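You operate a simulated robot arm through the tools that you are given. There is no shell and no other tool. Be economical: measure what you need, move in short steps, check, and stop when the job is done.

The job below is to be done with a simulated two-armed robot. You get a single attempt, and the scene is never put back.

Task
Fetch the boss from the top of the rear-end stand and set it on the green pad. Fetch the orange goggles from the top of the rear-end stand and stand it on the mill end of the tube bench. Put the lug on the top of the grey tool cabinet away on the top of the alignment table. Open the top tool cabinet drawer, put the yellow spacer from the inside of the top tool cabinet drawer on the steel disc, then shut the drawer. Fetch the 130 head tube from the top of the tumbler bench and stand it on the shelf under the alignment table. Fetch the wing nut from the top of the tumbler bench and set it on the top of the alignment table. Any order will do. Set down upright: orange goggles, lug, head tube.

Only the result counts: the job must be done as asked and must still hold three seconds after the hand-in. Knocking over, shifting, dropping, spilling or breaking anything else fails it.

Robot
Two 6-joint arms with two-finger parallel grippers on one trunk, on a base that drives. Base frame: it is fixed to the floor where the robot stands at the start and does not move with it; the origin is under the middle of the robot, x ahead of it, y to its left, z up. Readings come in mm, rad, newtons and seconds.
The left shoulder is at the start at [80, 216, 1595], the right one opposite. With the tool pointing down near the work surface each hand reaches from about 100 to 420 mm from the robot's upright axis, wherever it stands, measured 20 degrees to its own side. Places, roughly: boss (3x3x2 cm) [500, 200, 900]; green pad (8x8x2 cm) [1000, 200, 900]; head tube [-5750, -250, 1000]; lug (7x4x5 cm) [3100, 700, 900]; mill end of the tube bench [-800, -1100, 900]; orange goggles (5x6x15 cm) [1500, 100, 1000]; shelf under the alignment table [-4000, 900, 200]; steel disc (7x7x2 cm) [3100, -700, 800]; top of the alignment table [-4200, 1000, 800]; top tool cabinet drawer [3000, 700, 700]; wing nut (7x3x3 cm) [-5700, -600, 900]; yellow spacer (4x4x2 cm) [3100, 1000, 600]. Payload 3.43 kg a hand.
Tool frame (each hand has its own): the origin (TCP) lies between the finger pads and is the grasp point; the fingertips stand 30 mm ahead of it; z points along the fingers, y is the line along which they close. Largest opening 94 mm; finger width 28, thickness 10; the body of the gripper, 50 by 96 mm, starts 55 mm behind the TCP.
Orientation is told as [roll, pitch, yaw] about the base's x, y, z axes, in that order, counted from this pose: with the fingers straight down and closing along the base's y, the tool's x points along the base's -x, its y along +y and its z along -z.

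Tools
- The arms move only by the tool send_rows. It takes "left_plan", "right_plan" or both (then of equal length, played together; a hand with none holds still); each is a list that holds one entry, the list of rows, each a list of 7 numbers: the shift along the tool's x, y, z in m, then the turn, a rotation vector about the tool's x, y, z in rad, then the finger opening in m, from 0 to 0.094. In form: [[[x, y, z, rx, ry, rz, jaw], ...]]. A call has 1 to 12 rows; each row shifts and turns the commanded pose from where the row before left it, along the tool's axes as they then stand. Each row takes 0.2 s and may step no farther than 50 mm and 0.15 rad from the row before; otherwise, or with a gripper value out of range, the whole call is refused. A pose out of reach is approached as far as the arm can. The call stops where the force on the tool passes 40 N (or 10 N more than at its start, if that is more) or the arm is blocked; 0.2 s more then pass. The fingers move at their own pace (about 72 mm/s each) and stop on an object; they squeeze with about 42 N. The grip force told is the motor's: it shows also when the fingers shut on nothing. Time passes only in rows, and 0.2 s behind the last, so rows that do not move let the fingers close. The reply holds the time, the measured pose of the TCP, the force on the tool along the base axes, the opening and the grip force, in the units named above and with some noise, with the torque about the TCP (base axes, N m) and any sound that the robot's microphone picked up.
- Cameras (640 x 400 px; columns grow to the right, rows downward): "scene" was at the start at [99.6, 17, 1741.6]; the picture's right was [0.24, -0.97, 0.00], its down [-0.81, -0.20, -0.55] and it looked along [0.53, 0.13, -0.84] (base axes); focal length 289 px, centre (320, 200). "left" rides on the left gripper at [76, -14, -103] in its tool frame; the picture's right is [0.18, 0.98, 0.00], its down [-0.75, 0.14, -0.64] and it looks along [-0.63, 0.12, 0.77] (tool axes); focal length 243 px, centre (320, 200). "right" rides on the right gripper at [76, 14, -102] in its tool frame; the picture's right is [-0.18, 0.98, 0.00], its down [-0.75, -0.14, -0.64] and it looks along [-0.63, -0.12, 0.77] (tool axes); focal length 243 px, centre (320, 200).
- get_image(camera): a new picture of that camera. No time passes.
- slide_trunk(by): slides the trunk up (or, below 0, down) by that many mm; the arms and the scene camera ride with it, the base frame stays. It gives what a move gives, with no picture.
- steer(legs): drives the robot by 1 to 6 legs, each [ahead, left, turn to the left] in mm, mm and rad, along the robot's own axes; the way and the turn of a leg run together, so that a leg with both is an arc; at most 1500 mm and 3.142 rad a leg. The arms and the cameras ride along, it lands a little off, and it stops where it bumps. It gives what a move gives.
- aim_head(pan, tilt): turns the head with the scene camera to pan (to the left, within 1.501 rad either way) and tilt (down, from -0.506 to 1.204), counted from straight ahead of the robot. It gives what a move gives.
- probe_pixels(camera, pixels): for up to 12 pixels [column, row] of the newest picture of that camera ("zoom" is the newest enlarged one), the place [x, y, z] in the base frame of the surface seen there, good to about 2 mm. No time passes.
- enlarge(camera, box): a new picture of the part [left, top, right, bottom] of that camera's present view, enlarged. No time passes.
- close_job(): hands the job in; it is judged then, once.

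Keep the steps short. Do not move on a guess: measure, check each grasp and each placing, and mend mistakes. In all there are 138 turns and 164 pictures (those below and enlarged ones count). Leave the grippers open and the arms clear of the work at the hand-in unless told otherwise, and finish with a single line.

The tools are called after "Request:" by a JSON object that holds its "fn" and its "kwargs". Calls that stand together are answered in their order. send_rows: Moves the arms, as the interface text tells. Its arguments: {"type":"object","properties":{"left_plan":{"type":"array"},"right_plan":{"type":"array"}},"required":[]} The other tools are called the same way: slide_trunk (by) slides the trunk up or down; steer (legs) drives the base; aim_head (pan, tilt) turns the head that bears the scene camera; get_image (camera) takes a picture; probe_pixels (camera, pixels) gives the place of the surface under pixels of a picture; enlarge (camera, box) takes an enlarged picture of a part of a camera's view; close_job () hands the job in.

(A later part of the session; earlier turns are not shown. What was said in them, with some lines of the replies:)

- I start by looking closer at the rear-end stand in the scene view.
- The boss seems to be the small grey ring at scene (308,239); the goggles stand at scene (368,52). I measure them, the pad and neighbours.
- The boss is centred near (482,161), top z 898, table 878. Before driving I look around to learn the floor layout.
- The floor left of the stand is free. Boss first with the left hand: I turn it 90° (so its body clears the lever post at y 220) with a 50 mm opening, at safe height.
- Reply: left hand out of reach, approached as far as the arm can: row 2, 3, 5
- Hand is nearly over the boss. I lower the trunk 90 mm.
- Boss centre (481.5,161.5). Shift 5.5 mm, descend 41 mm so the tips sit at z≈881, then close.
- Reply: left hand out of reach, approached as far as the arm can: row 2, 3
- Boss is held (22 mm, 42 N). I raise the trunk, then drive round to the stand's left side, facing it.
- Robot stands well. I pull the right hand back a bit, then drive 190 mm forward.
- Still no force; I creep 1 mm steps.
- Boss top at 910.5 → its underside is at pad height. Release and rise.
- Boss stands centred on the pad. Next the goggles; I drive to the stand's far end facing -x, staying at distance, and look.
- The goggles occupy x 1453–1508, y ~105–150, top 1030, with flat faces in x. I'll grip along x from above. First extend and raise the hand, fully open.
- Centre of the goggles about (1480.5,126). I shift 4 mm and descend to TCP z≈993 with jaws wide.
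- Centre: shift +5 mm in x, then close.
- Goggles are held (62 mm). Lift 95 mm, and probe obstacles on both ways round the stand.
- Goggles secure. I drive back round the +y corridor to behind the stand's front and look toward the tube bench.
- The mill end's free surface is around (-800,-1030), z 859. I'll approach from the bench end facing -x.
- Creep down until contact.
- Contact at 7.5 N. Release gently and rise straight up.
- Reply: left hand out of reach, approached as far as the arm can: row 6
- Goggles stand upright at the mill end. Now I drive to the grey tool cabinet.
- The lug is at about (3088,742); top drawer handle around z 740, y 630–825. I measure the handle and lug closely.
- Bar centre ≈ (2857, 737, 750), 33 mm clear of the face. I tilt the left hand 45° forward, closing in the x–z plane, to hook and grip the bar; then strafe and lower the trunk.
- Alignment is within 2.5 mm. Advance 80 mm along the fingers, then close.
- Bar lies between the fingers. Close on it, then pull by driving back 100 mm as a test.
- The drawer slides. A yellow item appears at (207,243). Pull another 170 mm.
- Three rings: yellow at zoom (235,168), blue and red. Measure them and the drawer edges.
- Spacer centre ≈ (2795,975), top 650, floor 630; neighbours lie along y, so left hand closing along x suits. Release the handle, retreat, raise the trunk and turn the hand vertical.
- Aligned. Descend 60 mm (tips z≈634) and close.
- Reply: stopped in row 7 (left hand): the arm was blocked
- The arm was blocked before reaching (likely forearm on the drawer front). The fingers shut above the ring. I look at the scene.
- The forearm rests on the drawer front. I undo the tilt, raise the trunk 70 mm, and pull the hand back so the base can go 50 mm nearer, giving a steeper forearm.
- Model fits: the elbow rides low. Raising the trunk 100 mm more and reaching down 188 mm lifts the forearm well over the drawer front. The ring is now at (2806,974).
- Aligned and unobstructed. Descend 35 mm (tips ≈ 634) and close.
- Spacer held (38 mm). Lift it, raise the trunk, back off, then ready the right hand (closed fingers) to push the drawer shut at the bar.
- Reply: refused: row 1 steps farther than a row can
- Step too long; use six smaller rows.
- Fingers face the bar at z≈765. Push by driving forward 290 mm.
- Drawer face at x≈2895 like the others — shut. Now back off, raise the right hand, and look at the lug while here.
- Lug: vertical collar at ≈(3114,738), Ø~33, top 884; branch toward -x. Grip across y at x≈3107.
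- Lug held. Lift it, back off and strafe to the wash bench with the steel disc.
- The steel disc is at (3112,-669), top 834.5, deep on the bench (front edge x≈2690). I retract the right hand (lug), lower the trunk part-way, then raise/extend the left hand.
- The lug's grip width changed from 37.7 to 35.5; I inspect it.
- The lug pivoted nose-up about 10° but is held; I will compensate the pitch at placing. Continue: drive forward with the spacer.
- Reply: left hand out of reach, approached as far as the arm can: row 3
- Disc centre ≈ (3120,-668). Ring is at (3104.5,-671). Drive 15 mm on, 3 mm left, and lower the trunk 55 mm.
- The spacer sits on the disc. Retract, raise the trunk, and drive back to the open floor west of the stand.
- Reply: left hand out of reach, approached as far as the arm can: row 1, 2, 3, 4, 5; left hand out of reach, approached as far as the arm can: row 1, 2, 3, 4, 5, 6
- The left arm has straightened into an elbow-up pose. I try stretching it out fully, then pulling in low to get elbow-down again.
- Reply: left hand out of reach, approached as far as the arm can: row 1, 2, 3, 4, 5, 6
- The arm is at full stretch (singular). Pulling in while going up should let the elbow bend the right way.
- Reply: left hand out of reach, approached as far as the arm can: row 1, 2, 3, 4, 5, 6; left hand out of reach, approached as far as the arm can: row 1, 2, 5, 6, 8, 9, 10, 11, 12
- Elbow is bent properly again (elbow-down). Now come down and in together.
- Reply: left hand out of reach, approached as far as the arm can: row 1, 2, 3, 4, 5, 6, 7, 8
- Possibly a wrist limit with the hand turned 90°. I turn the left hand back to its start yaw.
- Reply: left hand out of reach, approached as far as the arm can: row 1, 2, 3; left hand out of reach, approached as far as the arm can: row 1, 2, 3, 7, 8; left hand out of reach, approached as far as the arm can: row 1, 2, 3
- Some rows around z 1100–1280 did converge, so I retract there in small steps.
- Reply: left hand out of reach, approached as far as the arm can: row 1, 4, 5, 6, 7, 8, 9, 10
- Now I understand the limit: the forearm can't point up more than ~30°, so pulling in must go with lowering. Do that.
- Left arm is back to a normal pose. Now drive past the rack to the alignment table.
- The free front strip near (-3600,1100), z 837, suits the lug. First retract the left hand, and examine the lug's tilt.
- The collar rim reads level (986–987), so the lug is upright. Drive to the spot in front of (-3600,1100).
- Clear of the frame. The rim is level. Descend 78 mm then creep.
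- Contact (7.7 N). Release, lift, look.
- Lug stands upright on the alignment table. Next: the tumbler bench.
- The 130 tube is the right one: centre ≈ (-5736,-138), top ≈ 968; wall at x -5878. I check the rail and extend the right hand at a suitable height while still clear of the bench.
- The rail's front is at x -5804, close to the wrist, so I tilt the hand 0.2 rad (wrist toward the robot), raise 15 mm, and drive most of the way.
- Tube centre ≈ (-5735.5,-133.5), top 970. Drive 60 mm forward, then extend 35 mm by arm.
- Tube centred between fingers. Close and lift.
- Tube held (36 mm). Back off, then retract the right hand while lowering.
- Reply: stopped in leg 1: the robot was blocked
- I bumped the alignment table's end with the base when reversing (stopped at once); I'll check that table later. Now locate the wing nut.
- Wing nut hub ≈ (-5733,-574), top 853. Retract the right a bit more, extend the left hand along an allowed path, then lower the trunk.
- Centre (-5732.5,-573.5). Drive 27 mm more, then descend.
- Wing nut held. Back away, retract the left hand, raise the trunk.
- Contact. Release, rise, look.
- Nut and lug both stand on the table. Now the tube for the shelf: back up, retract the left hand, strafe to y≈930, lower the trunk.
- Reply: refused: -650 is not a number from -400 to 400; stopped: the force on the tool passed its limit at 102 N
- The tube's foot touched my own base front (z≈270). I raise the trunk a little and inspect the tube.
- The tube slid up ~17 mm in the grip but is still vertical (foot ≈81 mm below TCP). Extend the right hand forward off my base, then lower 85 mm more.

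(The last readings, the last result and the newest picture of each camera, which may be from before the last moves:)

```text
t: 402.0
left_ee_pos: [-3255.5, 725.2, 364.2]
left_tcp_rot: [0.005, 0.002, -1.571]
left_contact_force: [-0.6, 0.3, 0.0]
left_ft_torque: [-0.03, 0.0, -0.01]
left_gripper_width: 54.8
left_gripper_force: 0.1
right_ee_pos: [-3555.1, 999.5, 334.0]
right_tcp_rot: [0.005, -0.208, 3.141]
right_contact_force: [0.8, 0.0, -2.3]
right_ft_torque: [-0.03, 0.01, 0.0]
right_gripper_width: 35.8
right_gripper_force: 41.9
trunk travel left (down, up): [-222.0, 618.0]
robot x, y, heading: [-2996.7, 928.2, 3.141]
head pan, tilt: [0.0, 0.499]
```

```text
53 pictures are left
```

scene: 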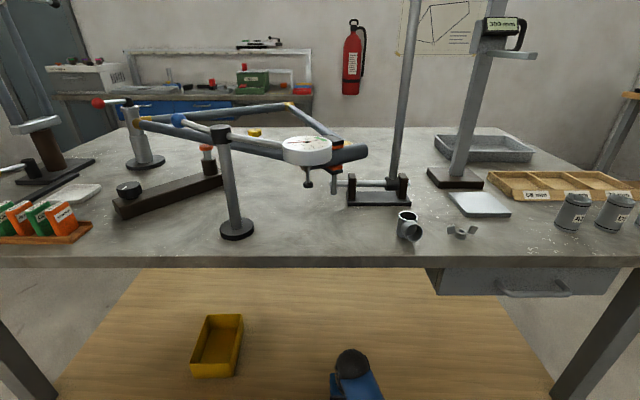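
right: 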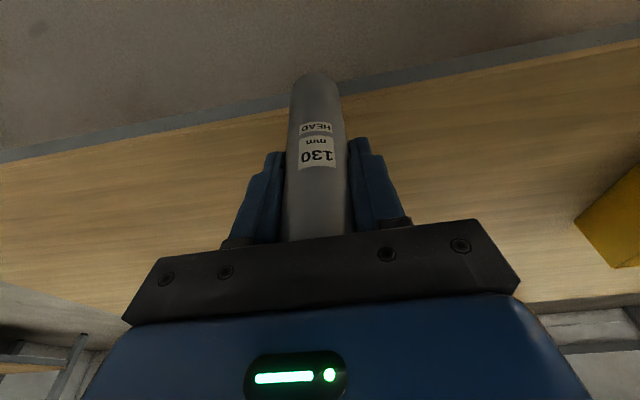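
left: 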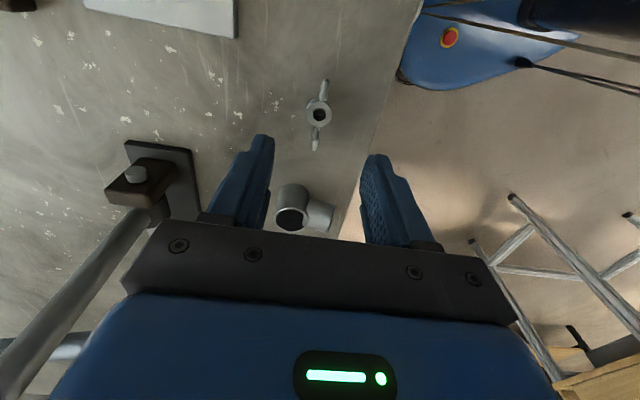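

Request:
{"fn": "probe_pixels", "kwargs": {"camera": "right", "pixels": [[315, 76], [315, 82], [318, 200], [400, 130], [250, 130], [300, 100], [332, 100]]}}

Request:
{"fn": "steer", "kwargs": {"legs": [[150, 0, 0]]}}

Request:
{"fn": "get_image", "kwargs": {"camera": "right"}}

Request:
{"fn": "get_image", "kwargs": {"camera": "scene"}}

```text
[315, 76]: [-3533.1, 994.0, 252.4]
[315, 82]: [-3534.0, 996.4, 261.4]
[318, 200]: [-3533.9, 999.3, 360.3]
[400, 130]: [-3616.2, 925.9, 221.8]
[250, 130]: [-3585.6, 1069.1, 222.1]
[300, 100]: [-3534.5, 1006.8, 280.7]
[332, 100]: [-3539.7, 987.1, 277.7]
```

```text
t: 403.4
left_ee_pos: [-3404.8, 725.8, 364.0]
left_tcp_rot: [0.005, 0.003, -1.57]
left_contact_force: [-0.7, 0.3, 0.1]
left_ft_torque: [0.01, 0.01, 0.0]
left_gripper_width: 54.8
left_gripper_force: 0.1
right_ee_pos: [-3704.1, 1000.6, 334.1]
right_tcp_rot: [0.004, -0.208, 3.14]
right_contact_force: [-0.1, 0.3, -1.1]
right_ft_torque: [-0.01, -0.02, 0.0]
right_gripper_width: 35.8
right_gripper_force: 42.4
trunk travel left (down, up): [-222.0, 618.0]
robot x, y, heading: [-3145.6, 925.6, 3.141]
head pan, tilt: [0.0, 0.499]
```

```text
52 pictures are left
```

right: 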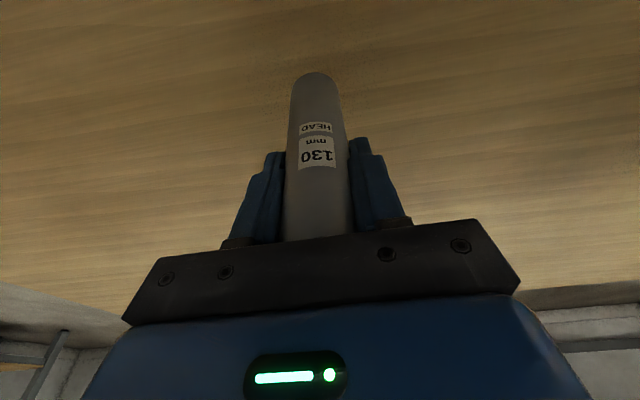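

```text
51 pictures are left
```

scene: 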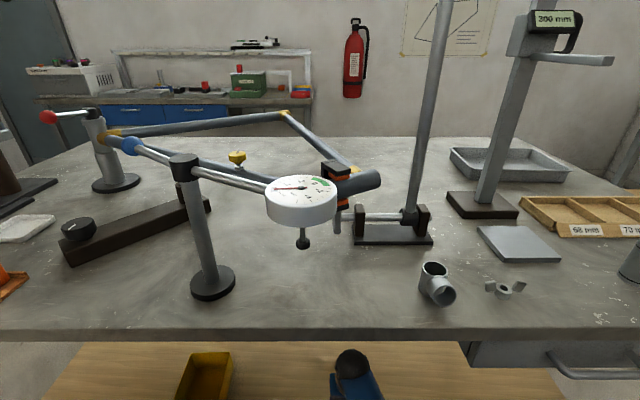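

Gap to shelf ≈25 mm. Lower 20 mm vertically, then creep.

Request:
{"fn": "send_rows", "kwargs": {"right_plan": [[[0.002, 0, 0.0098, 0, 0, 0, 0.0], [0.002, 0, 0.0098, 0, 0, 0, 0.0], [0, 0, 0, 0, 0, 0, 0.0]]]}}

Request:
{"fn": "send_rows", "kwargs": {"right_plan": [[[0.0002, 0, 0.001, 0, 0, 0, 0.0], [0.0002, 0, 0.001, 0, 0, 0, 0.0], [0, 0, 0, 0, 0, 0, 0.0]]]}}

Request:
{"fn": "get_image", "kwargs": {"camera": "right"}}

Request:
{"fn": "probe_pixels", "kwargs": {"camera": "right", "pixels": [[315, 75], [315, 85], [318, 200], [360, 90], [315, 60]]}}

```text
t: 404.2
left_ee_pos: [-3405.5, 725.2, 363.8]
left_tcp_rot: [0.003, 0.002, -1.57]
left_contact_force: [1.1, 0.1, -0.1]
left_ft_torque: [0.01, 0.01, -0.02]
left_gripper_width: 54.8
left_gripper_force: 0.1
right_ee_pos: [-3705.0, 1000.3, 314.2]
right_tcp_rot: [0.004, -0.21, 3.14]
right_contact_force: [-0.3, -0.7, -0.6]
right_ft_torque: [-0.01, -0.03, -0.03]
right_gripper_width: 36.2
right_gripper_force: 42.4
trunk travel left (down, up): [-222.0, 618.0]
robot x, y, heading: [-3146.5, 929.9, 3.138]
head pan, tilt: [0.0, 0.499]
```

```text
t: 405.0
left_ee_pos: [-3404.5, 725.4, 364.5]
left_tcp_rot: [0.003, 0.002, -1.571]
left_contact_force: [-0.6, 0.3, 0.5]
left_ft_torque: [-0.04, -0.01, -0.03]
left_gripper_width: 54.9
left_gripper_force: 0.0
right_ee_pos: [-3703.6, 1000.2, 312.6]
right_tcp_rot: [0.004, -0.21, 3.138]
right_contact_force: [-0.2, 0.3, -1.6]
right_ft_torque: [0.02, -0.01, 0.0]
right_gripper_width: 35.9
right_gripper_force: 42.2
trunk travel left (down, up): [-222.0, 618.0]
robot x, y, heading: [-3152.4, 926.1, 3.147]
head pan, tilt: [0.0, 0.499]
```

```text
50 pictures are left
```

right: 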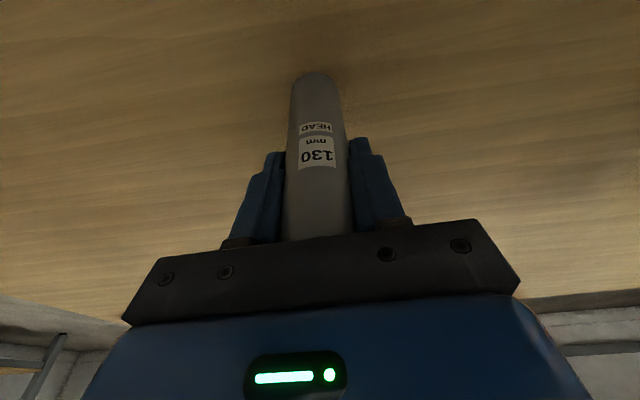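

```text
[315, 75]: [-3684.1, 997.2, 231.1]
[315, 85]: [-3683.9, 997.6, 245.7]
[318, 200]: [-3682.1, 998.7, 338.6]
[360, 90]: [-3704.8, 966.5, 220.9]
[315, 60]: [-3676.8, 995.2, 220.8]
```

Request:
{"fn": "send_rows", "kwargs": {"right_plan": [[[0.0004, 0, 0.002, 0, 0, 0, 0.0], [0.0002, 0, 0.001, 0, 0, 0, 0.0], [0, 0, 0, 0, 0, 0, 0.0]]]}}

Request:
{"fn": "send_rows", "kwargs": {"right_plan": [[[0.0002, 0, 0.001, 0, 0, 0, 0.0], [0, 0, 0, 0, 0, 0, 0.0]]]}}

```text
t: 405.8
left_ee_pos: [-3404.1, 725.0, 363.8]
left_tcp_rot: [0.003, 0.001, -1.572]
left_contact_force: [0.5, -0.2, 0.3]
left_ft_torque: [0.01, 0.01, 0.01]
left_gripper_width: 54.9
left_gripper_force: 0.0
right_ee_pos: [-3705.0, 1000.3, 308.3]
right_tcp_rot: [0.003, -0.211, 3.142]
right_contact_force: [-0.4, -0.5, -0.7]
right_ft_torque: [0.0, -0.02, 0.0]
right_gripper_width: 35.2
right_gripper_force: 42.0
trunk travel left (down, up): [-222.0, 618.0]
robot x, y, heading: [-3149.5, 925.5, 3.14]
head pan, tilt: [0.0, 0.499]
```

```text
t: 406.4
left_ee_pos: [-3405.7, 725.7, 365.0]
left_tcp_rot: [0.004, 0.002, -1.571]
left_contact_force: [-0.8, 0.1, -0.4]
left_ft_torque: [-0.02, 0.02, 0.0]
left_gripper_width: 55.0
left_gripper_force: 0.0
right_ee_pos: [-3703.7, 999.5, 307.3]
right_tcp_rot: [0.004, -0.21, 3.141]
right_contact_force: [-1.0, -0.3, -1.6]
right_ft_torque: [0.02, 0.01, 0.0]
right_gripper_width: 35.9
right_gripper_force: 42.2
trunk travel left (down, up): [-222.0, 618.0]
robot x, y, heading: [-3148.5, 929.1, 3.138]
head pan, tilt: [0.0, 0.499]
```

Request:
{"fn": "send_rows", "kwargs": {"right_plan": [[[0.0002, 0, 0.001, 0, 0, 0, 0.0], [0, 0, 0, 0, 0, 0, 0.0]]]}}

Request:
{"fn": "send_rows", "kwargs": {"right_plan": [[[0.0002, 0, 0.001, 0, 0, 0, 0.0], [0, 0, 0, 0, 0, 0, 0.0]]]}}

```text
t: 407.0
left_ee_pos: [-3404.1, 726.0, 363.4]
left_tcp_rot: [0.004, 0.001, -1.571]
left_contact_force: [-0.3, -0.2, -0.2]
left_ft_torque: [-0.01, 0.0, -0.01]
left_gripper_width: 54.9
left_gripper_force: 0.1
right_ee_pos: [-3704.3, 999.2, 308.2]
right_tcp_rot: [0.003, -0.211, 3.139]
right_contact_force: [3.0, 0.6, 7.0]
right_ft_torque: [0.1, -0.45, 0.01]
right_gripper_width: 35.7
right_gripper_force: 41.8
trunk travel left (down, up): [-222.0, 618.0]
robot x, y, heading: [-3148.8, 926.9, 3.141]
head pan, tilt: [0.0, 0.499]
```

```text
t: 407.6
left_ee_pos: [-3404.5, 724.0, 365.9]
left_tcp_rot: [0.002, 0.001, -1.573]
left_contact_force: [0.2, 0.1, 0.5]
left_ft_torque: [-0.01, -0.03, -0.01]
left_gripper_width: 55.0
left_gripper_force: 0.1
right_ee_pos: [-3704.9, 999.5, 307.6]
right_tcp_rot: [0.002, -0.213, 3.139]
right_contact_force: [6.7, 1.1, 18.4]
right_ft_torque: [0.1, -0.94, 0.03]
right_gripper_width: 35.6
right_gripper_force: 42.2
trunk travel left (down, up): [-222.0, 618.0]
robot x, y, heading: [-3148.2, 923.8, 3.138]
head pan, tilt: [0.0, 0.499]
```

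Firm contact. Ease up 1 mm, release slowly, and look.

Request:
{"fn": "send_rows", "kwargs": {"right_plan": [[[-0.0002, 0, -0.001, 0, 0, 0, 0.0], [0, 0, 0, 0, 0, 0, 0.0], [0, 0, 0, 0, 0, 0, 0.04], [0, 0, 0, 0, 0, 0, 0.05], [0, 0, 0, 0, 0, 0, 0.065], [0, 0, 0, 0, 0, 0, 0.08], [0, 0, 0, 0, 0, 0, 0.08]]]}}

Request:
{"fn": "get_image", "kwargs": {"camera": "right"}}

Request:
{"fn": "probe_pixels", "kwargs": {"camera": "right", "pixels": [[315, 80], [318, 150], [318, 200], [300, 100], [335, 100]]}}

```text
t: 409.2
left_ee_pos: [-3404.4, 725.1, 363.3]
left_tcp_rot: [0.002, 0.001, -1.572]
left_contact_force: [0.7, -0.2, 0.5]
left_ft_torque: [-0.03, -0.03, -0.01]
left_gripper_width: 54.8
left_gripper_force: 0.1
right_ee_pos: [-3704.4, 998.8, 306.8]
right_tcp_rot: [0.003, -0.21, 3.14]
right_contact_force: [0.1, -0.3, 0.9]
right_ft_torque: [0.02, -0.02, 0.01]
right_gripper_width: 80.0
right_gripper_force: 0.0
trunk travel left (down, up): [-222.0, 618.0]
robot x, y, heading: [-3146.6, 927.6, 3.135]
head pan, tilt: [0.0, 0.499]
```

```text
49 pictures are left
```

right: 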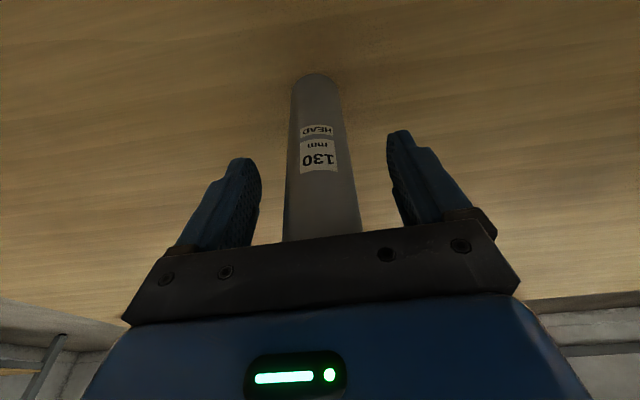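

```text
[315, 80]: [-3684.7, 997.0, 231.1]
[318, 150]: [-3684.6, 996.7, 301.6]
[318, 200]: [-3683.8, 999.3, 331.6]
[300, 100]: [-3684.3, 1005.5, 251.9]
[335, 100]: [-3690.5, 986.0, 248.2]
```

Tube stands vertical. Withdraw up-and-back along the tool, then drive back.

Request:
{"fn": "send_rows", "kwargs": {"right_plan": [[[0, 0, -0.02, 0, 0, 0, 0.08], [0, 0, -0.025, 0, 0, 0, 0.08], [0, 0, -0.025, 0, 0, 0, 0.08]]]}}

Request:
{"fn": "steer", "kwargs": {"legs": [[-350, 0, 0]]}}

Request:
{"fn": "aim_head", "kwargs": {"pan": -0.1, "tilt": 0.6}}

Request:
{"fn": "get_image", "kwargs": {"camera": "scene"}}

```text
t: 410.0
left_ee_pos: [-3405.3, 726.7, 364.6]
left_tcp_rot: [0.005, 0.002, -1.571]
left_contact_force: [-0.2, 0.7, 0.2]
left_ft_torque: [-0.03, -0.01, -0.01]
left_gripper_width: 54.9
left_gripper_force: 0.1
right_ee_pos: [-3687.8, 1001.6, 375.3]
right_tcp_rot: [0.005, -0.208, 3.14]
right_contact_force: [0.0, -0.1, 0.2]
right_ft_torque: [-0.04, -0.04, -0.04]
right_gripper_width: 80.1
right_gripper_force: 0.0
trunk travel left (down, up): [-222.0, 618.0]
robot x, y, heading: [-3149.6, 927.8, 3.137]
head pan, tilt: [0.0, 0.499]
```

```text
t: 412.3
left_ee_pos: [-3058.8, 725.6, 363.8]
left_tcp_rot: [0.002, 0.003, -1.574]
left_contact_force: [-0.1, 0.2, -0.2]
left_ft_torque: [-0.03, 0.01, 0.01]
left_gripper_width: 55.2
left_gripper_force: 0.0
right_ee_pos: [-3341.0, 1001.6, 375.0]
right_tcp_rot: [0.003, -0.209, 3.136]
right_contact_force: [0.4, 1.0, -0.4]
right_ft_torque: [0.0, -0.03, 0.0]
right_gripper_width: 80.0
right_gripper_force: 0.1
trunk travel left (down, up): [-222.0, 618.0]
robot x, y, heading: [-2800.8, 924.2, 3.137]
head pan, tilt: [0.0, 0.499]
```

```text
t: 412.9
left_ee_pos: [-3057.7, 725.2, 364.6]
left_tcp_rot: [0.004, 0.0, -1.574]
left_contact_force: [0.3, -0.2, 0.0]
left_ft_torque: [0.0, 0.01, 0.02]
left_gripper_width: 55.1
left_gripper_force: 0.1
right_ee_pos: [-3340.9, 1000.5, 374.6]
right_tcp_rot: [0.004, -0.21, 3.136]
right_contact_force: [-0.3, 0.1, 0.0]
right_ft_torque: [0.01, -0.01, 0.02]
right_gripper_width: 80.1
right_gripper_force: 0.0
trunk travel left (down, up): [-222.0, 618.0]
robot x, y, heading: [-2800.6, 928.0, 3.134]
head pan, tilt: [-0.099, 0.6]
```

```text
48 pictures are left
```

scene: 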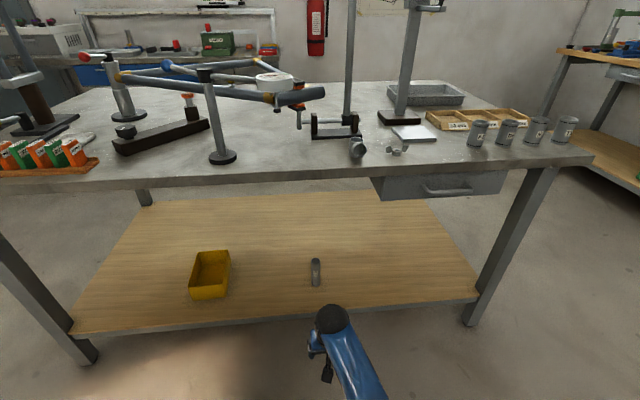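

All items placed; the tube stands on the shelf at (315,272) and the lug and nut stand on the table. I open both grippers fully, raise the trunk, take a final look, and hand in.

Request:
{"fn": "send_rows", "kwargs": {"left_plan": [[[0, 0, 0, 0, 0, 0, 0.094], [0, 0, 0, 0, 0, 0, 0.094]]], "right_plan": [[[0, 0, 0, 0, 0, 0, 0.094], [0, 0, 0, 0, 0, 0, 0.094]]]}}

Request:
{"fn": "slide_trunk", "kwargs": {"by": 400}}

Request:
{"fn": "steer", "kwargs": {"legs": [[-200, 0, 0]]}}

Request:
{"fn": "get_image", "kwargs": {"camera": "scene"}}

```text
t: 413.5
left_ee_pos: [-3059.1, 725.4, 364.4]
left_tcp_rot: [0.004, 0.001, -1.573]
left_contact_force: [-0.3, -0.5, 0.1]
left_ft_torque: [0.01, -0.02, 0.0]
left_gripper_width: 94.1
left_gripper_force: 0.0
right_ee_pos: [-3341.9, 1000.2, 374.4]
right_tcp_rot: [0.004, -0.21, 3.137]
right_contact_force: [-0.3, -0.5, -1.1]
right_ft_torque: [0.03, -0.01, -0.01]
right_gripper_width: 94.0
right_gripper_force: 0.0
trunk travel left (down, up): [-222.0, 618.0]
robot x, y, heading: [-2799.5, 927.9, 3.136]
head pan, tilt: [-0.099, 0.6]
```

```text
t: 417.4
left_ee_pos: [-3058.6, 724.9, 763.2]
left_tcp_rot: [0.003, 0.0, -1.573]
left_contact_force: [0.1, -1.0, 0.0]
left_ft_torque: [-0.01, -0.01, -0.02]
left_gripper_width: 94.0
left_gripper_force: 0.1
right_ee_pos: [-3341.3, 1000.6, 775.2]
right_tcp_rot: [0.003, -0.211, 3.136]
right_contact_force: [0.1, 0.2, -0.1]
right_ft_torque: [0.0, 0.01, -0.02]
right_gripper_width: 94.0
right_gripper_force: 0.0
trunk travel left (down, up): [-622.0, 218.0]
robot x, y, heading: [-2804.0, 922.5, 3.138]
head pan, tilt: [-0.099, 0.6]
```

```text
t: 419.0
left_ee_pos: [-2861.0, 723.3, 763.9]
left_tcp_rot: [0.006, 0.001, -1.572]
left_contact_force: [-0.4, 0.3, 0.6]
left_ft_torque: [0.03, 0.0, 0.02]
left_gripper_width: 93.8
left_gripper_force: 0.1
right_ee_pos: [-3142.1, 999.2, 775.0]
right_tcp_rot: [0.003, -0.208, 3.138]
right_contact_force: [-0.7, 0.2, -0.2]
right_ft_torque: [0.02, -0.03, -0.01]
right_gripper_width: 94.2
right_gripper_force: 0.1
trunk travel left (down, up): [-622.0, 218.0]
robot x, y, heading: [-2599.8, 924.0, 3.136]
head pan, tilt: [-0.099, 0.6]
```

```text
47 pictures are left
5 turns are left
```

scene: 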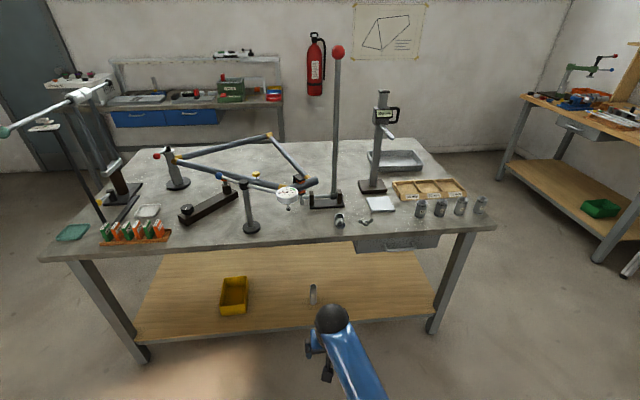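

Everything in view stands as placed; five turns are left, so I hand in.

Request:
{"fn": "close_job", "kwargs": {}}

```text
The job is handed in.
```

Job handed in: I placed all six items and shut the drawer, but my base bumped the alignment table once while reversing (nothing looked moved afterwards), and I did not recheck the boss, goggles, drawer or spacer before handing in.
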